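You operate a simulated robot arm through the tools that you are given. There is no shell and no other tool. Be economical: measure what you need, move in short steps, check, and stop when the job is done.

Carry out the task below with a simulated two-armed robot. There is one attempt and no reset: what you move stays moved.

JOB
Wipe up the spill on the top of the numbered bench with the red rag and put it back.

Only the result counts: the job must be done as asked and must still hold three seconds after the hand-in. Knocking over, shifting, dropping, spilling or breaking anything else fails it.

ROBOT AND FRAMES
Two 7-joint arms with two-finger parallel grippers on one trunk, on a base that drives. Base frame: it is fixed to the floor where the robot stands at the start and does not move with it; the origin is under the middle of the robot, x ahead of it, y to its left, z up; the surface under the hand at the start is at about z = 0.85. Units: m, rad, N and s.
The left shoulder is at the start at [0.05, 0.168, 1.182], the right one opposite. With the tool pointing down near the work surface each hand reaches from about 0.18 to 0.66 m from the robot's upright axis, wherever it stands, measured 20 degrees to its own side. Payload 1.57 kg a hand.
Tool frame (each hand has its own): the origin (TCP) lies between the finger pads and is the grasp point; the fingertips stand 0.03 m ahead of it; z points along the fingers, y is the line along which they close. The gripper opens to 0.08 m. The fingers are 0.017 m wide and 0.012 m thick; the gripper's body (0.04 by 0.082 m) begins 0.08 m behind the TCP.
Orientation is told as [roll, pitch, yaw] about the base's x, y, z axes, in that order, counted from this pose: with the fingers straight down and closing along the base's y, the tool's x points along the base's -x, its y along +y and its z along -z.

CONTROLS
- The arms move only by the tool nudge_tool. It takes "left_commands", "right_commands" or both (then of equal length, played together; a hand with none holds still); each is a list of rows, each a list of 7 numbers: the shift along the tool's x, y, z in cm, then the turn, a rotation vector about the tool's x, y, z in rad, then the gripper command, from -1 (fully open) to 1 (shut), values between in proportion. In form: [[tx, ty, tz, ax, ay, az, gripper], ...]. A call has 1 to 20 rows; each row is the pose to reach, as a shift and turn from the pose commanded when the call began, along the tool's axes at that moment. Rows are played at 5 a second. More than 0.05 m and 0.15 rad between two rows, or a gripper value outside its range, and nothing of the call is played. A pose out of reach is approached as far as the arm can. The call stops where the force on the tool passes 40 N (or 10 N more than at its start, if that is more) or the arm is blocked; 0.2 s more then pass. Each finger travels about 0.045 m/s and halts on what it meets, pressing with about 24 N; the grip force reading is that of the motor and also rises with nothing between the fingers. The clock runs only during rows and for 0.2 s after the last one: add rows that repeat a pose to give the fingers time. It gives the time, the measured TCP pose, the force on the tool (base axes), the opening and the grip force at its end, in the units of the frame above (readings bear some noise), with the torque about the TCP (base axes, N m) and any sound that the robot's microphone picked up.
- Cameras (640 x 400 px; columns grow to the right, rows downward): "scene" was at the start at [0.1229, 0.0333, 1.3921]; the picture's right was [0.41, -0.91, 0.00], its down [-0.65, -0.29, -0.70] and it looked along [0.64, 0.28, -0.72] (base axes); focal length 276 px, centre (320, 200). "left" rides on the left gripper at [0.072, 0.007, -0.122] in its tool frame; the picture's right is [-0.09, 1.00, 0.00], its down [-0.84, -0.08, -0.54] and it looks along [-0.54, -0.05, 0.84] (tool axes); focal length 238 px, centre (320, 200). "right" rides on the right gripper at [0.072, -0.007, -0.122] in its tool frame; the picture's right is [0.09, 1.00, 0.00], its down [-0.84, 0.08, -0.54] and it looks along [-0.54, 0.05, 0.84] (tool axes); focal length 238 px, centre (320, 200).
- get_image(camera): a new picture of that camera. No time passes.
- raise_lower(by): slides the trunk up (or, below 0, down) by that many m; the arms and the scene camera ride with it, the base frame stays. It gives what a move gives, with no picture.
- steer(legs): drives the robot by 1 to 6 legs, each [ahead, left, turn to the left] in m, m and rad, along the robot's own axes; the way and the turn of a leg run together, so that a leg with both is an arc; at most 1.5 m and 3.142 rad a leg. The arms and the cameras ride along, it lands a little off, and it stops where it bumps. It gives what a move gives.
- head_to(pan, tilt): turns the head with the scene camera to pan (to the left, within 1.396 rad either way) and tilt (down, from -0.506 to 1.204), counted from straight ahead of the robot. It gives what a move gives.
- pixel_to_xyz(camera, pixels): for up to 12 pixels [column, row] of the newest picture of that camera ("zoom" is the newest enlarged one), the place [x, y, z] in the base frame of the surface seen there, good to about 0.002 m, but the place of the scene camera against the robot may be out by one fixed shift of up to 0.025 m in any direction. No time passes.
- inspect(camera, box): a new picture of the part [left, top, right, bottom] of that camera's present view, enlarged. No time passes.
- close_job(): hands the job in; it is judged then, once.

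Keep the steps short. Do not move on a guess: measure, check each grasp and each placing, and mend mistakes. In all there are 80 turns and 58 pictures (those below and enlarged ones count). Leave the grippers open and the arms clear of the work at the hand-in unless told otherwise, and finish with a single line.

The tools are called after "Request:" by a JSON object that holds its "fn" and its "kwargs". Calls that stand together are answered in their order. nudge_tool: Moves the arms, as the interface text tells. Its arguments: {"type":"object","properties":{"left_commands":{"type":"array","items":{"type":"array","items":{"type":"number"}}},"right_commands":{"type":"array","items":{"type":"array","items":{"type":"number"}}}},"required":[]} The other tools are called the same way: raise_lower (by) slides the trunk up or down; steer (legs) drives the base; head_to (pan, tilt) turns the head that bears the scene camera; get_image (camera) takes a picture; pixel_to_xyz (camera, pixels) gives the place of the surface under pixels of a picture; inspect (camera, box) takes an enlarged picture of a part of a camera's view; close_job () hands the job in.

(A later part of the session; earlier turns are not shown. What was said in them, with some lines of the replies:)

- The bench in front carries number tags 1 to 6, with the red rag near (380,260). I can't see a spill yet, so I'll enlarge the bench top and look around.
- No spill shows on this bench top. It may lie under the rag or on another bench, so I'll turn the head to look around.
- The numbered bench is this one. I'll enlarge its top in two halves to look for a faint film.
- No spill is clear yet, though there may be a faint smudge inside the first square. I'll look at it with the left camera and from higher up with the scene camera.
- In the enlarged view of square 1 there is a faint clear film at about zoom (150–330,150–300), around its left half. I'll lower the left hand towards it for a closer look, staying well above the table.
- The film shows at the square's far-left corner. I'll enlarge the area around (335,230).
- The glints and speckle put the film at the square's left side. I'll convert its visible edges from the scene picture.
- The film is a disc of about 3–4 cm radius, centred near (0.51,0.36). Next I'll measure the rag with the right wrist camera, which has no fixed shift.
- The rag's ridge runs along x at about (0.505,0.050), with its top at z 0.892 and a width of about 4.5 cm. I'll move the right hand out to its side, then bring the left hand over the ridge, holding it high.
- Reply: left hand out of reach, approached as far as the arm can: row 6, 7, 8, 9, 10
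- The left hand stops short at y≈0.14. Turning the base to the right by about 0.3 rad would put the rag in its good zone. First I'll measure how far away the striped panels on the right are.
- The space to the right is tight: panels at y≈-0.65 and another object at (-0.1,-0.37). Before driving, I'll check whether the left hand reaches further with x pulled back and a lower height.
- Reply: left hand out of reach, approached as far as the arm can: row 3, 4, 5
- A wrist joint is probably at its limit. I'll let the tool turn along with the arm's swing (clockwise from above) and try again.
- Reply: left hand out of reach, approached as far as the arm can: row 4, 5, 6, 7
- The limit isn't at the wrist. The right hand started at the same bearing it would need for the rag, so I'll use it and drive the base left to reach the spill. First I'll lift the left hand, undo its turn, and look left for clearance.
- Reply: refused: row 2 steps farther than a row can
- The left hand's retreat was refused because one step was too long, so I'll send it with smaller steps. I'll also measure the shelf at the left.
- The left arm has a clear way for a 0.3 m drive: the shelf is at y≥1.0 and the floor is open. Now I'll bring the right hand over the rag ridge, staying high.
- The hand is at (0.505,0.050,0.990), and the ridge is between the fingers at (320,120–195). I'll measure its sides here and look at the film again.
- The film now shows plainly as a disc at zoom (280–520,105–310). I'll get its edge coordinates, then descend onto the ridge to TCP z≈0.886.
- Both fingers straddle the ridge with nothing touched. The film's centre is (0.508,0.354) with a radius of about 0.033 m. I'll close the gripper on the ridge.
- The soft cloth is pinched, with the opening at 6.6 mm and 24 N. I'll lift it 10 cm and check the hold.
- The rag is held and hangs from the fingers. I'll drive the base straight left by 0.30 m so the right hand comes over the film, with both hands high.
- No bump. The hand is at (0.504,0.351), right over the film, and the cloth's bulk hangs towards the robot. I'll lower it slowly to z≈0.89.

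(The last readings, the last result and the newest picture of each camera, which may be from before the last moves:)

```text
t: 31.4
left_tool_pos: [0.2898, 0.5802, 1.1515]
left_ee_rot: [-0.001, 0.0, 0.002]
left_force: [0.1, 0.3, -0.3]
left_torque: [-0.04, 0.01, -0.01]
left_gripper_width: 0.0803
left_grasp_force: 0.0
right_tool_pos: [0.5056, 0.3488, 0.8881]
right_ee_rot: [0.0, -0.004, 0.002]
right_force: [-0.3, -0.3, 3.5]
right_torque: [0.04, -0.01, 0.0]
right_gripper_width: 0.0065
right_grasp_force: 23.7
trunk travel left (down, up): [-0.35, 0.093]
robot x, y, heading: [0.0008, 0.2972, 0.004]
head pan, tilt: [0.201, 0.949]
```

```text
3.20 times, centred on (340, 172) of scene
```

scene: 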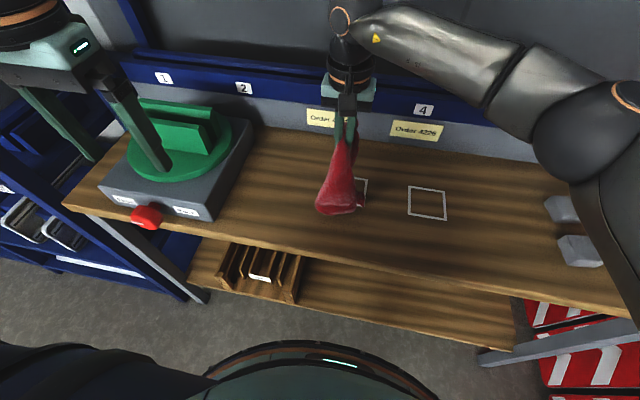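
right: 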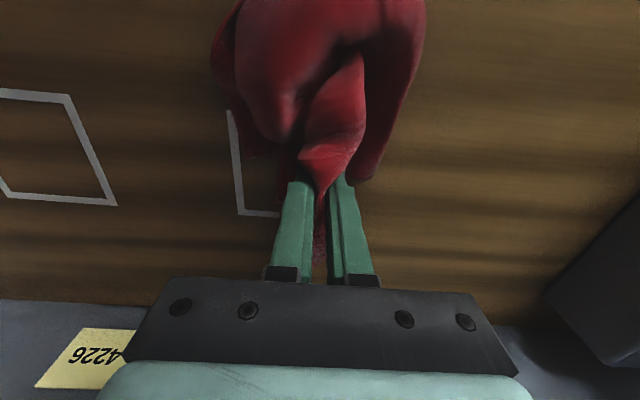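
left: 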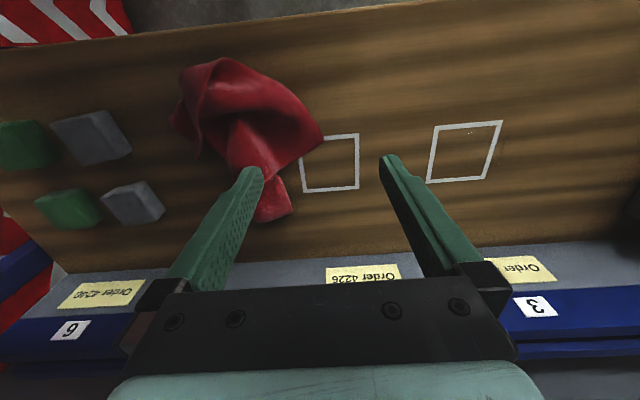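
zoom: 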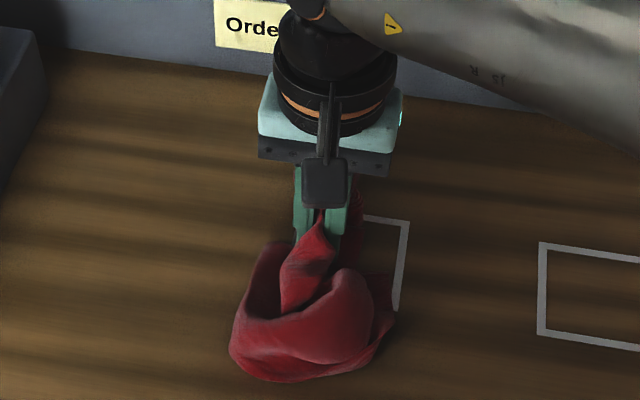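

The cloth lies on the table with a light 3.5 N load, its bulk at x≈0.40–0.49. I'll wipe in overlapping side-to-side strokes, first with the bulk pushed over the film.

Request:
{"fn": "nudge_tool", "kwargs": {"right_commands": [[-2, 0, 0.2, 0, 0, 0, 1], [-4, 0, 0.3, 0, 0, 0, 1], [-6, 0, 0.3, 0, 0, 0, 1], [-7.5, 0, 0.3, 0, 0, 0, 1], [-7.5, 2.5, 0.3, 0, 0, 0, 1], [-7.5, 5.5, 0.3, 0, 0, 0, 1], [-7.5, 2.5, 0.3, 0, 0, 0, 1], [-7.5, 0, 0.3, 0, 0, 0, 1], [-7.5, -3, 0.3, 0, 0, 0, 1], [-7.5, -5, 0.3, 0, 0, 0, 1], [-5.5, -5, 0.3, 0, 0, 0, 1], [-5.5, -2.5, 0.3, 0, 0, 0, 1], [-5.5, 0, 0.3, 0, 0, 0, 1], [-5.5, 2.5, 0.3, 0, 0, 0, 1], [-5.5, 5.5, 0.3, 0, 0, 0, 1], [-3.5, 5.5, 0.3, 0, 0, 0, 1], [-3.5, 2.5, 0.3, 0, 0, 0, 1], [-3.5, 0, 0.3, 0, 0, 0, 1], [-3.5, -2.5, 0.3, 0, 0, 0, 1], [-3.5, -5, 0.3, 0, 0, 0, 1]]}}

Request:
{"fn": "get_image", "kwargs": {"camera": "right"}}

Request:
{"fn": "inspect", "kwargs": {"camera": "scene", "box": [240, 110, 440, 235]}}

```text
t: 35.6
left_tool_pos: [0.2909, 0.5811, 1.1513]
left_ee_rot: [-0.001, 0.001, 0.002]
left_force: [-0.4, 0.2, -0.4]
left_torque: [-0.01, -0.01, 0.01]
left_gripper_width: 0.0798
left_grasp_force: 0.2
right_tool_pos: [0.5383, 0.298, 0.8848]
right_ee_rot: [0.0, -0.003, 0.002]
right_force: [0.0, 2.4, 6.3]
right_torque: [0.1, -0.05, 0.02]
right_gripper_width: 0.0067
right_grasp_force: 23.8
right hand out of reach, approached as far as the arm can: row 3, 4, 5, 6, 7, 8, 9, 10, 13, 14, 15, 16, 17
trunk travel left (down, up): [-0.35, 0.093]
robot x, y, heading: [-0.0047, 0.2967, 0.005]
head pan, tilt: [0.201, 0.949]
```

```text
23 pictures are left
```

right: 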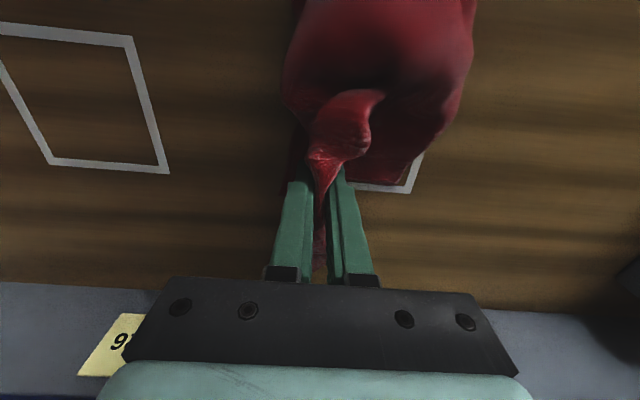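

```text
3.20 times, centred on (340, 172) of scene
```

zoom: 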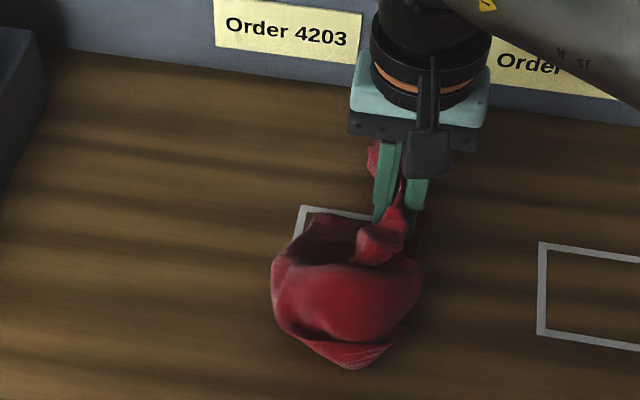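

Wiping works, but the arm runs out of reach beyond x≈0.54. I'll lift the rag, drive 0.12 m further left to gain reach, and check the film.

Request:
{"fn": "nudge_tool", "kwargs": {"right_commands": [[0, 0, -4, 0, 0, 0, 1], [0, 0, -8, 0, 0, 0, 1], [0, 0, -12, 0, 0, 0, 1], [0, 0, -12, 0, 0, 0, 1]]}}

Request:
{"fn": "steer", "kwargs": {"legs": [[0, 0.13, 0]]}}

Request:
{"fn": "get_image", "kwargs": {"camera": "right"}}

Request:
{"fn": "get_image", "kwargs": {"camera": "scene"}}

```text
t: 36.6
left_tool_pos: [0.2908, 0.5814, 1.1503]
left_ee_rot: [-0.002, -0.001, 0.002]
left_force: [0.5, 0.3, -0.9]
left_torque: [-0.05, -0.02, -0.01]
left_gripper_width: 0.08
left_grasp_force: 0.1
right_tool_pos: [0.5387, 0.2988, 1.0043]
right_ee_rot: [-0.001, 0.0, 0.0]
right_force: [-0.1, -0.6, -1.2]
right_torque: [0.03, -0.01, 0.02]
right_gripper_width: 0.0066
right_grasp_force: 23.9
trunk travel left (down, up): [-0.35, 0.093]
robot x, y, heading: [-0.0009, 0.3001, 0.006]
head pan, tilt: [0.201, 0.949]
```

```text
t: 38.4
left_tool_pos: [0.2899, 0.7127, 1.15]
left_ee_rot: [-0.001, 0.0, 0.001]
left_force: [0.7, 0.1, -0.5]
left_torque: [-0.01, 0.01, 0.0]
left_gripper_width: 0.0801
left_grasp_force: 0.0
right_tool_pos: [0.5392, 0.4289, 1.004]
right_ee_rot: [0.001, 0.0, 0.001]
right_force: [-0.8, 0.2, 0.7]
right_torque: [0.01, 0.03, 0.01]
right_gripper_width: 0.0063
right_grasp_force: 24.1
trunk travel left (down, up): [-0.35, 0.093]
robot x, y, heading: [0.0005, 0.431, 0.002]
head pan, tilt: [0.201, 0.949]
```

```text
21 pictures are left
```

right: 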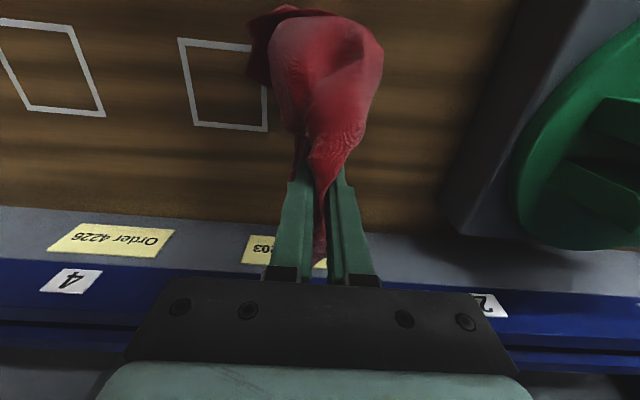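

```text
20 pictures are left
```

scene: 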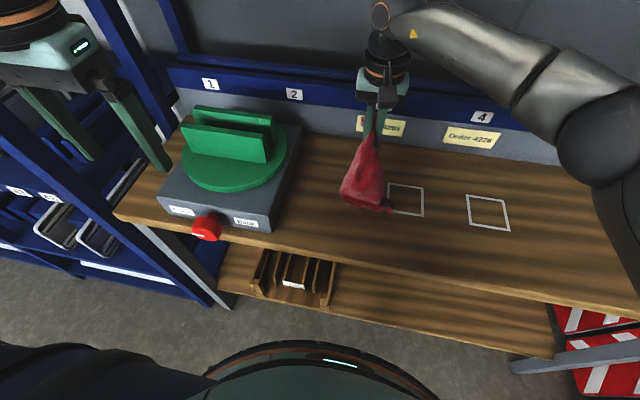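

I'll bring the hand to about (0.575,0.30), lower it, and do strokes across the film with the bulk of the cloth.

Request:
{"fn": "nudge_tool", "kwargs": {"right_commands": [[-1, -4, 0, 0, 0, 0, 1], [-2, -8, 0, 0, 0, 0, 1], [-3.5, -12.5, 0, 0, 0, 0, 1], [-3.5, -12.5, 4, 0, 0, 0, 1], [-3.5, -12.5, 8, 0, 0, 0, 1], [-3.5, -12.5, 11, 0, 0, 0, 1], [-3.5, -12.5, 11.9, 0, 0, 0, 1], [-3.5, -10, 11.9, 0, 0, 0, 1], [-3.5, -7.5, 11.9, 0, 0, 0, 1], [-3.5, -5, 11.9, 0, 0, 0, 1], [-3.5, -2.5, 11.9, 0, 0, 0, 1], [-3.5, -1, 11.9, 0, 0, 0, 1], [-5, -1, 11.9, 0, 0, 0, 1], [-5, -3.5, 11.9, 0, 0, 0, 1], [-5, -6, 11.9, 0, 0, 0, 1], [-5, -8.5, 11.9, 0, 0, 0, 1], [-5, -11, 11.9, 0, 0, 0, 1], [-5, -13, 11.9, 0, 0, 0, 1]]}}

Request:
{"fn": "inspect", "kwargs": {"camera": "scene", "box": [310, 120, 510, 245]}}

```text
t: 42.2
left_tool_pos: [0.2896, 0.7126, 1.1511]
left_ee_rot: [-0.002, 0.0, 0.002]
left_force: [0.5, 0.2, -0.7]
left_torque: [0.01, -0.02, 0.0]
left_gripper_width: 0.08
left_grasp_force: 0.0
right_tool_pos: [0.5886, 0.2988, 0.8865]
right_ee_rot: [0.003, -0.001, 0.0]
right_force: [0.5, 1.2, 5.2]
right_torque: [0.1, -0.02, 0.03]
right_gripper_width: 0.0064
right_grasp_force: 24.3
right hand out of reach, approached as far as the arm can: row 13
trunk travel left (down, up): [-0.35, 0.093]
robot x, y, heading: [-0.0004, 0.4303, 0.002]
head pan, tilt: [0.201, 0.949]
```

```text
3.20 times, centred on (410, 182) of scene
```

zoom: 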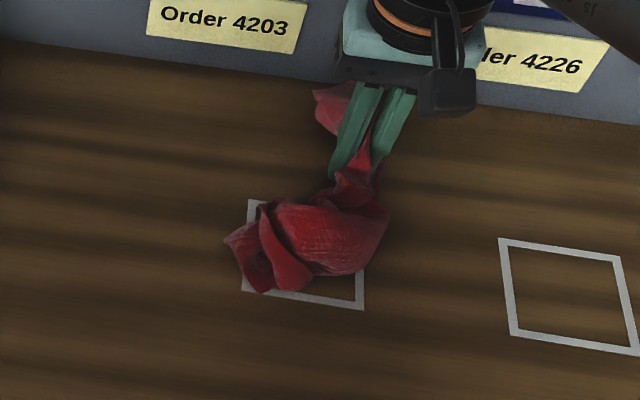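

The bulk is on the square. I'll continue with strokes stepping back towards the robot in 1.5–2 cm lanes.

Request:
{"fn": "nudge_tool", "kwargs": {"right_commands": [[0, 3, 0, 0, 0, 0, 1], [0, 6, 0, 0, 0, 0, 1], [0.5, 9, 0, 0, 0, 0, 1], [1, 11, 0, 0, 0, 0, 1], [2, 11, 0, 0, 0, 0, 1], [2, 8, 0, 0, 0, 0, 1], [2, 5, 0, 0, 0, 0, 1], [2, 2, 0, 0, 0, 0, 1], [2, 0, 0, 0, 0, 0, 1], [4, 0, 0, 0, 0, 0, 1], [4, 3, 0.1, 0, 0, 0, 1], [4, 6, 0.1, 0, 0, 0, 1], [4, 9, 0.1, 0, 0, 0, 1], [4, 11, 0.1, 0, 0, 0, 1], [6, 11, 0.1, 0, 0, 0, 1], [6, 8, 0.1, 0, 0, 0, 1], [6, 5, 0.1, 0, 0, 0, 1], [6, 2, 0.1, 0, 0, 0, 1], [6, 0, 0.1, 0, 0, 0, 1], [8, 0, 0.1, 0, 0, 0, 1]]}}

Request:
{"fn": "nudge_tool", "kwargs": {"right_commands": [[0, 3, 0, 0, 0, 0, 1], [0, 6, 0, 0, 0, 0, 1], [0, 9, 0, 0, 0, 0, 1], [0, 11, 0, 0, 0, 0, 1], [0, 11, -4, 0, 0, 0, 1], [0, 11, -8, 0, 0, 0, 1], [0, 11, -12, 0, 0, 0, 1], [0, 14, -14, 0, 0, 0, 1], [0, 14, -14, 0, 0, 0, 1]]}}

Request:
{"fn": "inspect", "kwargs": {"camera": "scene", "box": [370, 165, 450, 225]}}

Request:
{"fn": "get_image", "kwargs": {"camera": "right"}}

```text
t: 46.4
left_tool_pos: [0.2897, 0.7123, 1.1495]
left_ee_rot: [-0.003, 0.002, 0.0]
left_force: [-0.5, 0.3, 0.3]
left_torque: [0.0, -0.02, 0.02]
left_gripper_width: 0.0799
left_grasp_force: 0.1
right_tool_pos: [0.5091, 0.2985, 0.8842]
right_ee_rot: [0.0, -0.003, 0.0]
right_force: [2.3, -0.2, 6.2]
right_torque: [-0.04, -0.1, 0.02]
right_gripper_width: 0.0067
right_grasp_force: 24.4
trunk travel left (down, up): [-0.35, 0.093]
robot x, y, heading: [-0.0016, 0.4289, 0.002]
head pan, tilt: [0.201, 0.949]
```

```text
t: 48.4
left_tool_pos: [0.2904, 0.7112, 1.1516]
left_ee_rot: [0.001, 0.0, 0.0]
left_force: [0.7, -1.2, 0.2]
left_torque: [0.01, 0.01, -0.03]
left_gripper_width: 0.08
left_grasp_force: 0.0
right_tool_pos: [0.5091, 0.4371, 1.0227]
right_ee_rot: [0.001, -0.001, 0.0]
right_force: [-0.5, -1.0, 0.1]
right_torque: [0.01, -0.04, 0.03]
right_gripper_width: 0.0067
right_grasp_force: 23.6
trunk travel left (down, up): [-0.35, 0.093]
robot x, y, heading: [0.0025, 0.4338, 0.0]
head pan, tilt: [0.201, 0.949]
```

```text
6.67 times, centred on (410, 195) of scene
```

zoom: 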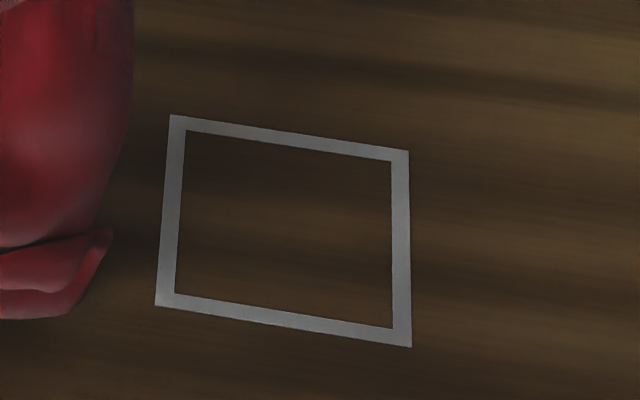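

```text
17 pictures are left
```

right: 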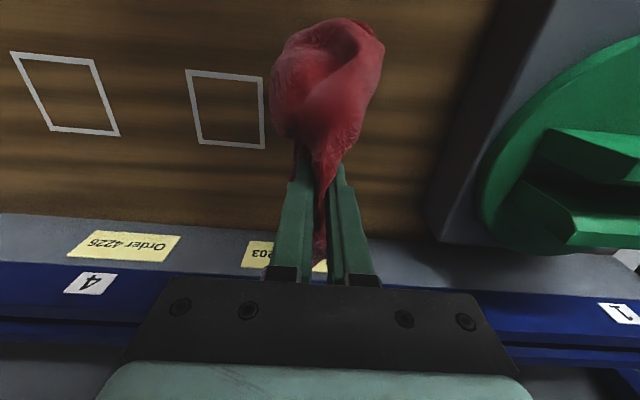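

The square looks clean from here, though it's in the arm's shadow. I'll drive back to the starting place with the rag held and check the film area from the earlier viewpoint.

Request:
{"fn": "steer", "kwargs": {"legs": [[0, -0.43, 0]]}}

Request:
{"fn": "inspect", "kwargs": {"camera": "scene", "box": [190, 135, 270, 195]}}

Request:
{"fn": "get_image", "kwargs": {"camera": "right"}}

Request:
{"fn": "inspect", "kwargs": {"camera": "right", "box": [490, 95, 640, 200]}}

```text
t: 52.7
left_tool_pos: [0.2906, 0.2861, 1.1499]
left_ee_rot: [-0.002, 0.002, -0.001]
left_force: [-1.1, 0.2, -1.0]
left_torque: [0.02, 0.03, 0.02]
left_gripper_width: 0.0802
left_grasp_force: 0.2
right_tool_pos: [0.5094, 0.0106, 1.0235]
right_ee_rot: [0.001, 0.001, -0.001]
right_force: [0.4, 0.1, -0.8]
right_torque: [0.02, 0.04, 0.01]
right_gripper_width: 0.0067
right_grasp_force: 24.1
trunk travel left (down, up): [-0.35, 0.093]
robot x, y, heading: [0.0009, 0.0081, -0.001]
head pan, tilt: [0.201, 0.949]
```

```text
6.67 times, centred on (230, 165) of scene
```

zoom: 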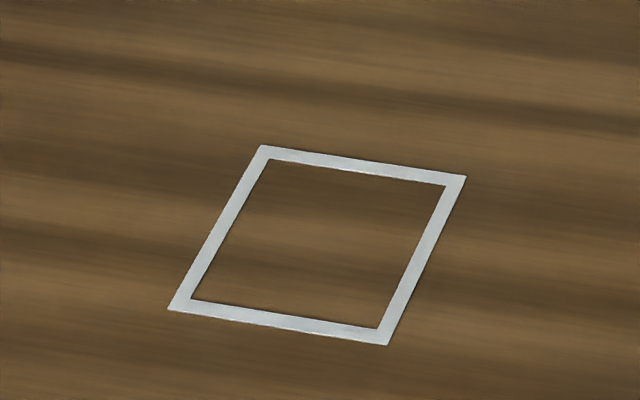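

```text
15 pictures are left
```

right: 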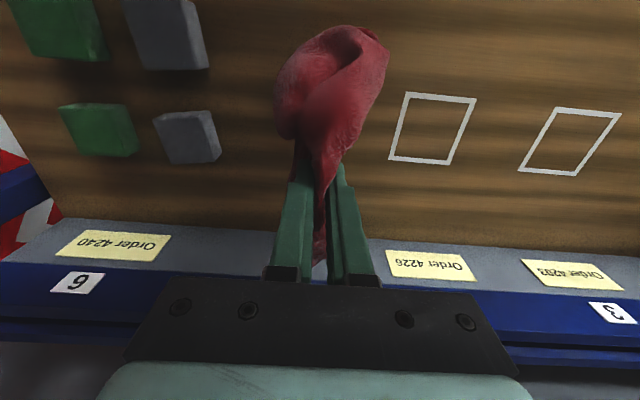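

```text
3.81 times, centred on (565, 148) of right
```

zoom: 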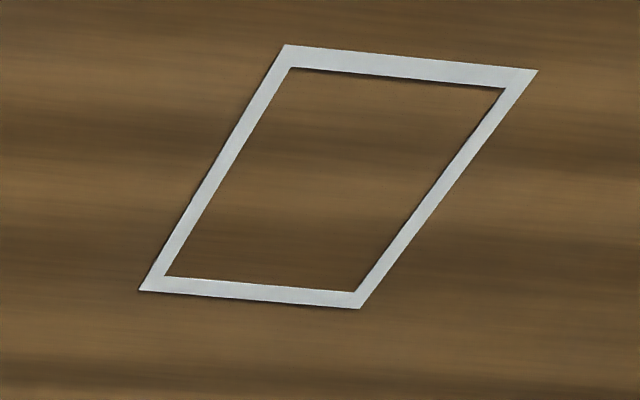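

The film is gone. I'll check the rag's original spot for anything hidden there.

Request:
{"fn": "inspect", "kwargs": {"camera": "scene", "box": [270, 140, 430, 240]}}

```text
4.00 times, centred on (350, 190) of scene
```

zoom: 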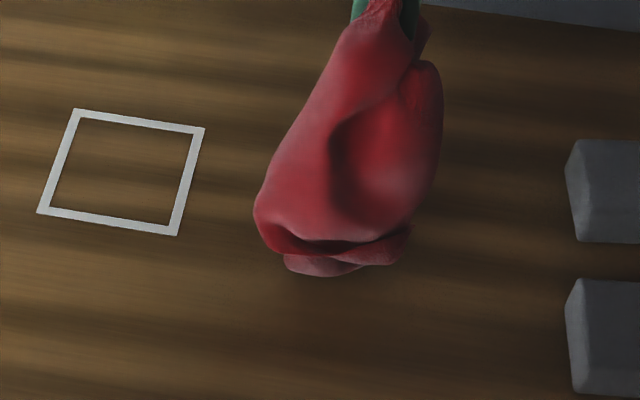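

Nothing is hidden there. I'll put the rag back at the pose I took it from, TCP (0.505,0.049,0.889).

Request:
{"fn": "nudge_tool", "kwargs": {"right_commands": [[0.4, 3.8, 0, 0, 0, 0, 1], [0.4, 3.8, 3, 0, 0, 0, 1], [0.4, 3.8, 6, 0, 0, 0, 1], [0.4, 3.8, 9, 0, 0, 0, 1], [0.4, 3.8, 11.5, 0, 0, 0, 1], [0.4, 3.8, 13.4, 0, 0, 0, 1], [0.4, 3.8, 13.4, 0, 0, 0, 1]]}}

Request:
{"fn": "get_image", "kwargs": {"camera": "right"}}

```text
t: 54.3
left_tool_pos: [0.2903, 0.2862, 1.1516]
left_ee_rot: [-0.001, 0.001, 0.001]
left_force: [-0.2, -0.1, 0.7]
left_torque: [-0.05, 0.01, 0.04]
left_gripper_width: 0.0799
left_grasp_force: 0.1
right_tool_pos: [0.5049, 0.0498, 0.8892]
right_ee_rot: [-0.002, -0.003, 0.0]
right_force: [-0.6, 0.1, 3.1]
right_torque: [0.0, 0.02, 0.04]
right_gripper_width: 0.0069
right_grasp_force: 24.4
trunk travel left (down, up): [-0.35, 0.093]
robot x, y, heading: [0.0036, 0.002, -0.0]
head pan, tilt: [0.201, 0.949]
```

```text
12 pictures are left
```

right: 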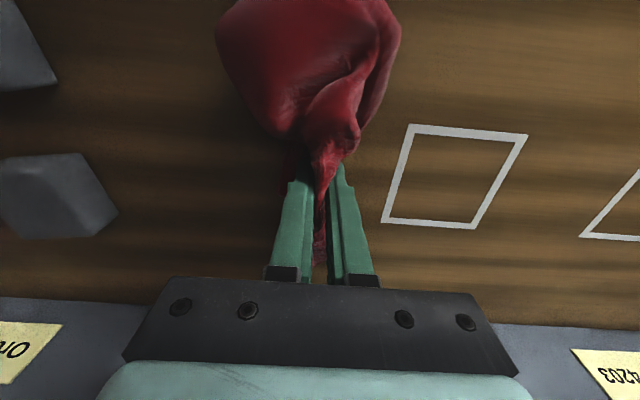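

The rag rests at its old place. I'll open the fingers, wait, and lift straight up.

Request:
{"fn": "nudge_tool", "kwargs": {"right_commands": [[0, 0, 0, 0, 0, 0, -0.3], [0, 0, 0, 0, 0, 0, -1], [0, 0, 0, 0, 0, 0, -1], [0, 0, 0, 0, 0, 0, -1], [0, 0, 0, 0, 0, 0, -1], [0, 0, -2, 0, 0, 0, -1], [0, 0, -5, 0, 0, 0, -1], [0, 0, -9, 0, 0, 0, -1], [0, 0, -13, 0, 0, 0, -1], [0, 0, -17, 0, 0, 0, -1], [0, 0, -20, 0, 0, 0, -1], [0, 0, -20, 0, 0, 0, -1]]}}

Request:
{"fn": "get_image", "kwargs": {"camera": "right"}}

Request:
{"fn": "pixel_to_xyz", "kwargs": {"camera": "right", "pixels": [[320, 160], [320, 140], [320, 120], [320, 100], [290, 120], [350, 120], [320, 80], [270, 100], [370, 100], [320, 175]]}}

```text
t: 56.9
left_tool_pos: [0.2913, 0.2865, 1.1499]
left_ee_rot: [-0.002, 0.001, 0.0]
left_force: [0.4, 0.3, -0.2]
left_torque: [0.02, 0.03, 0.03]
left_gripper_width: 0.0801
left_grasp_force: 0.1
right_tool_pos: [0.5074, 0.0503, 1.0893]
right_ee_rot: [0.0, 0.001, 0.001]
right_force: [-0.7, 0.0, -0.4]
right_torque: [0.01, 0.0, 0.03]
right_gripper_width: 0.0803
right_grasp_force: 0.1
trunk travel left (down, up): [-0.35, 0.093]
robot x, y, heading: [-0.0008, 0.004, -0.004]
head pan, tilt: [0.201, 0.949]
```

```text
11 pictures are left
```

right: 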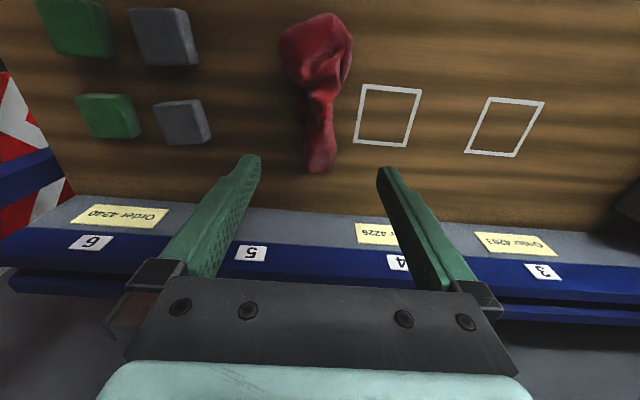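

```text
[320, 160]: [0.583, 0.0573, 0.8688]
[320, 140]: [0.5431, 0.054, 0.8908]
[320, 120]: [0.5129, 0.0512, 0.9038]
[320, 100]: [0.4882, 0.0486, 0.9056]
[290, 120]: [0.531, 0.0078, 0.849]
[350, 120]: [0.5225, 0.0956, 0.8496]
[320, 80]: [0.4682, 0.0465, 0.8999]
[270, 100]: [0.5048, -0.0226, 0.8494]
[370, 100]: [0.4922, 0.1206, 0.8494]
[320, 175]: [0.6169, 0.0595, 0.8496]
```

The rag is back on its spot, bunched along x. I'll compare its extent with the original (x 0.37–0.58, y -0.04–0.135).

Request:
{"fn": "pixel_to_xyz", "kwargs": {"camera": "right", "pixels": [[318, 16], [318, 30], [318, 50], [284, 45], [350, 45], [320, 70], [305, 165], [320, 171], [340, 75], [297, 80]]}}

Request:
{"fn": "nudge_tool", "kwargs": {"right_commands": [[3, -4, 0, 0, 0, 0, -1], [6, -8, 0, 0, 0, 0, -1], [9, -12, 0, 0, 0, 0, -1], [12, -16, 0, 0, 0, 0, -1], [15, -20, 0, 0, 0, 0, -1], [17, -24, 0, 0, 0, 0, -1], [17, -24, 0, 0, 0, 0, -1]]}}

Request:
{"fn": "get_image", "kwargs": {"camera": "scene"}}

```text
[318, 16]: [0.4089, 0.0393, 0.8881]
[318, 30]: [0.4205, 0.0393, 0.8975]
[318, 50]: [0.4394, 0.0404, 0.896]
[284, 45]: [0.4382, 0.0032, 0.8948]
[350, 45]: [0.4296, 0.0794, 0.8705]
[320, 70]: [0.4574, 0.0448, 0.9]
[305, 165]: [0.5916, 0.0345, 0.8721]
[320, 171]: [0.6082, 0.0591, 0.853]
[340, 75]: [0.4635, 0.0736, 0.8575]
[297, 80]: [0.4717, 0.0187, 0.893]
```

```text
t: 58.5
left_tool_pos: [0.2914, 0.2866, 1.1503]
left_ee_rot: [-0.004, 0.0, 0.001]
left_force: [-0.7, -0.5, -0.3]
left_torque: [0.01, 0.03, 0.01]
left_gripper_width: 0.0802
left_grasp_force: 0.1
right_tool_pos: [0.3355, -0.1903, 1.0895]
right_ee_rot: [0.001, 0.001, 0.001]
right_force: [-0.2, 0.2, 0.5]
right_torque: [-0.03, 0.0, 0.01]
right_gripper_width: 0.0799
right_grasp_force: 0.0
trunk travel left (down, up): [-0.35, 0.093]
robot x, y, heading: [-0.0006, 0.0061, 0.004]
head pan, tilt: [0.201, 0.949]
```

```text
10 pictures are left
```

scene: 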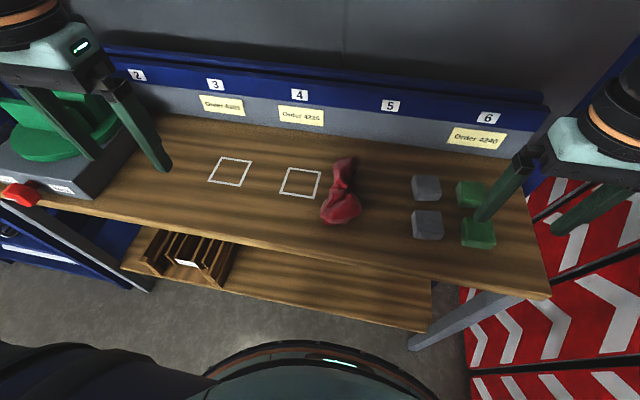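

The rag lies within about 3 cm of its original spot, its ridge back on the same line. The film is gone, the blocks and fixture haven't moved, and both grippers are open and well above the bench. Handing in.

Request:
{"fn": "close_job", "kwargs": {}}

```text
The job is handed in.
```

I wiped the spill off the numbered bench and put the red rag back within about 3 cm of where it was, a little more bunched up than before; I saw nothing else moved.
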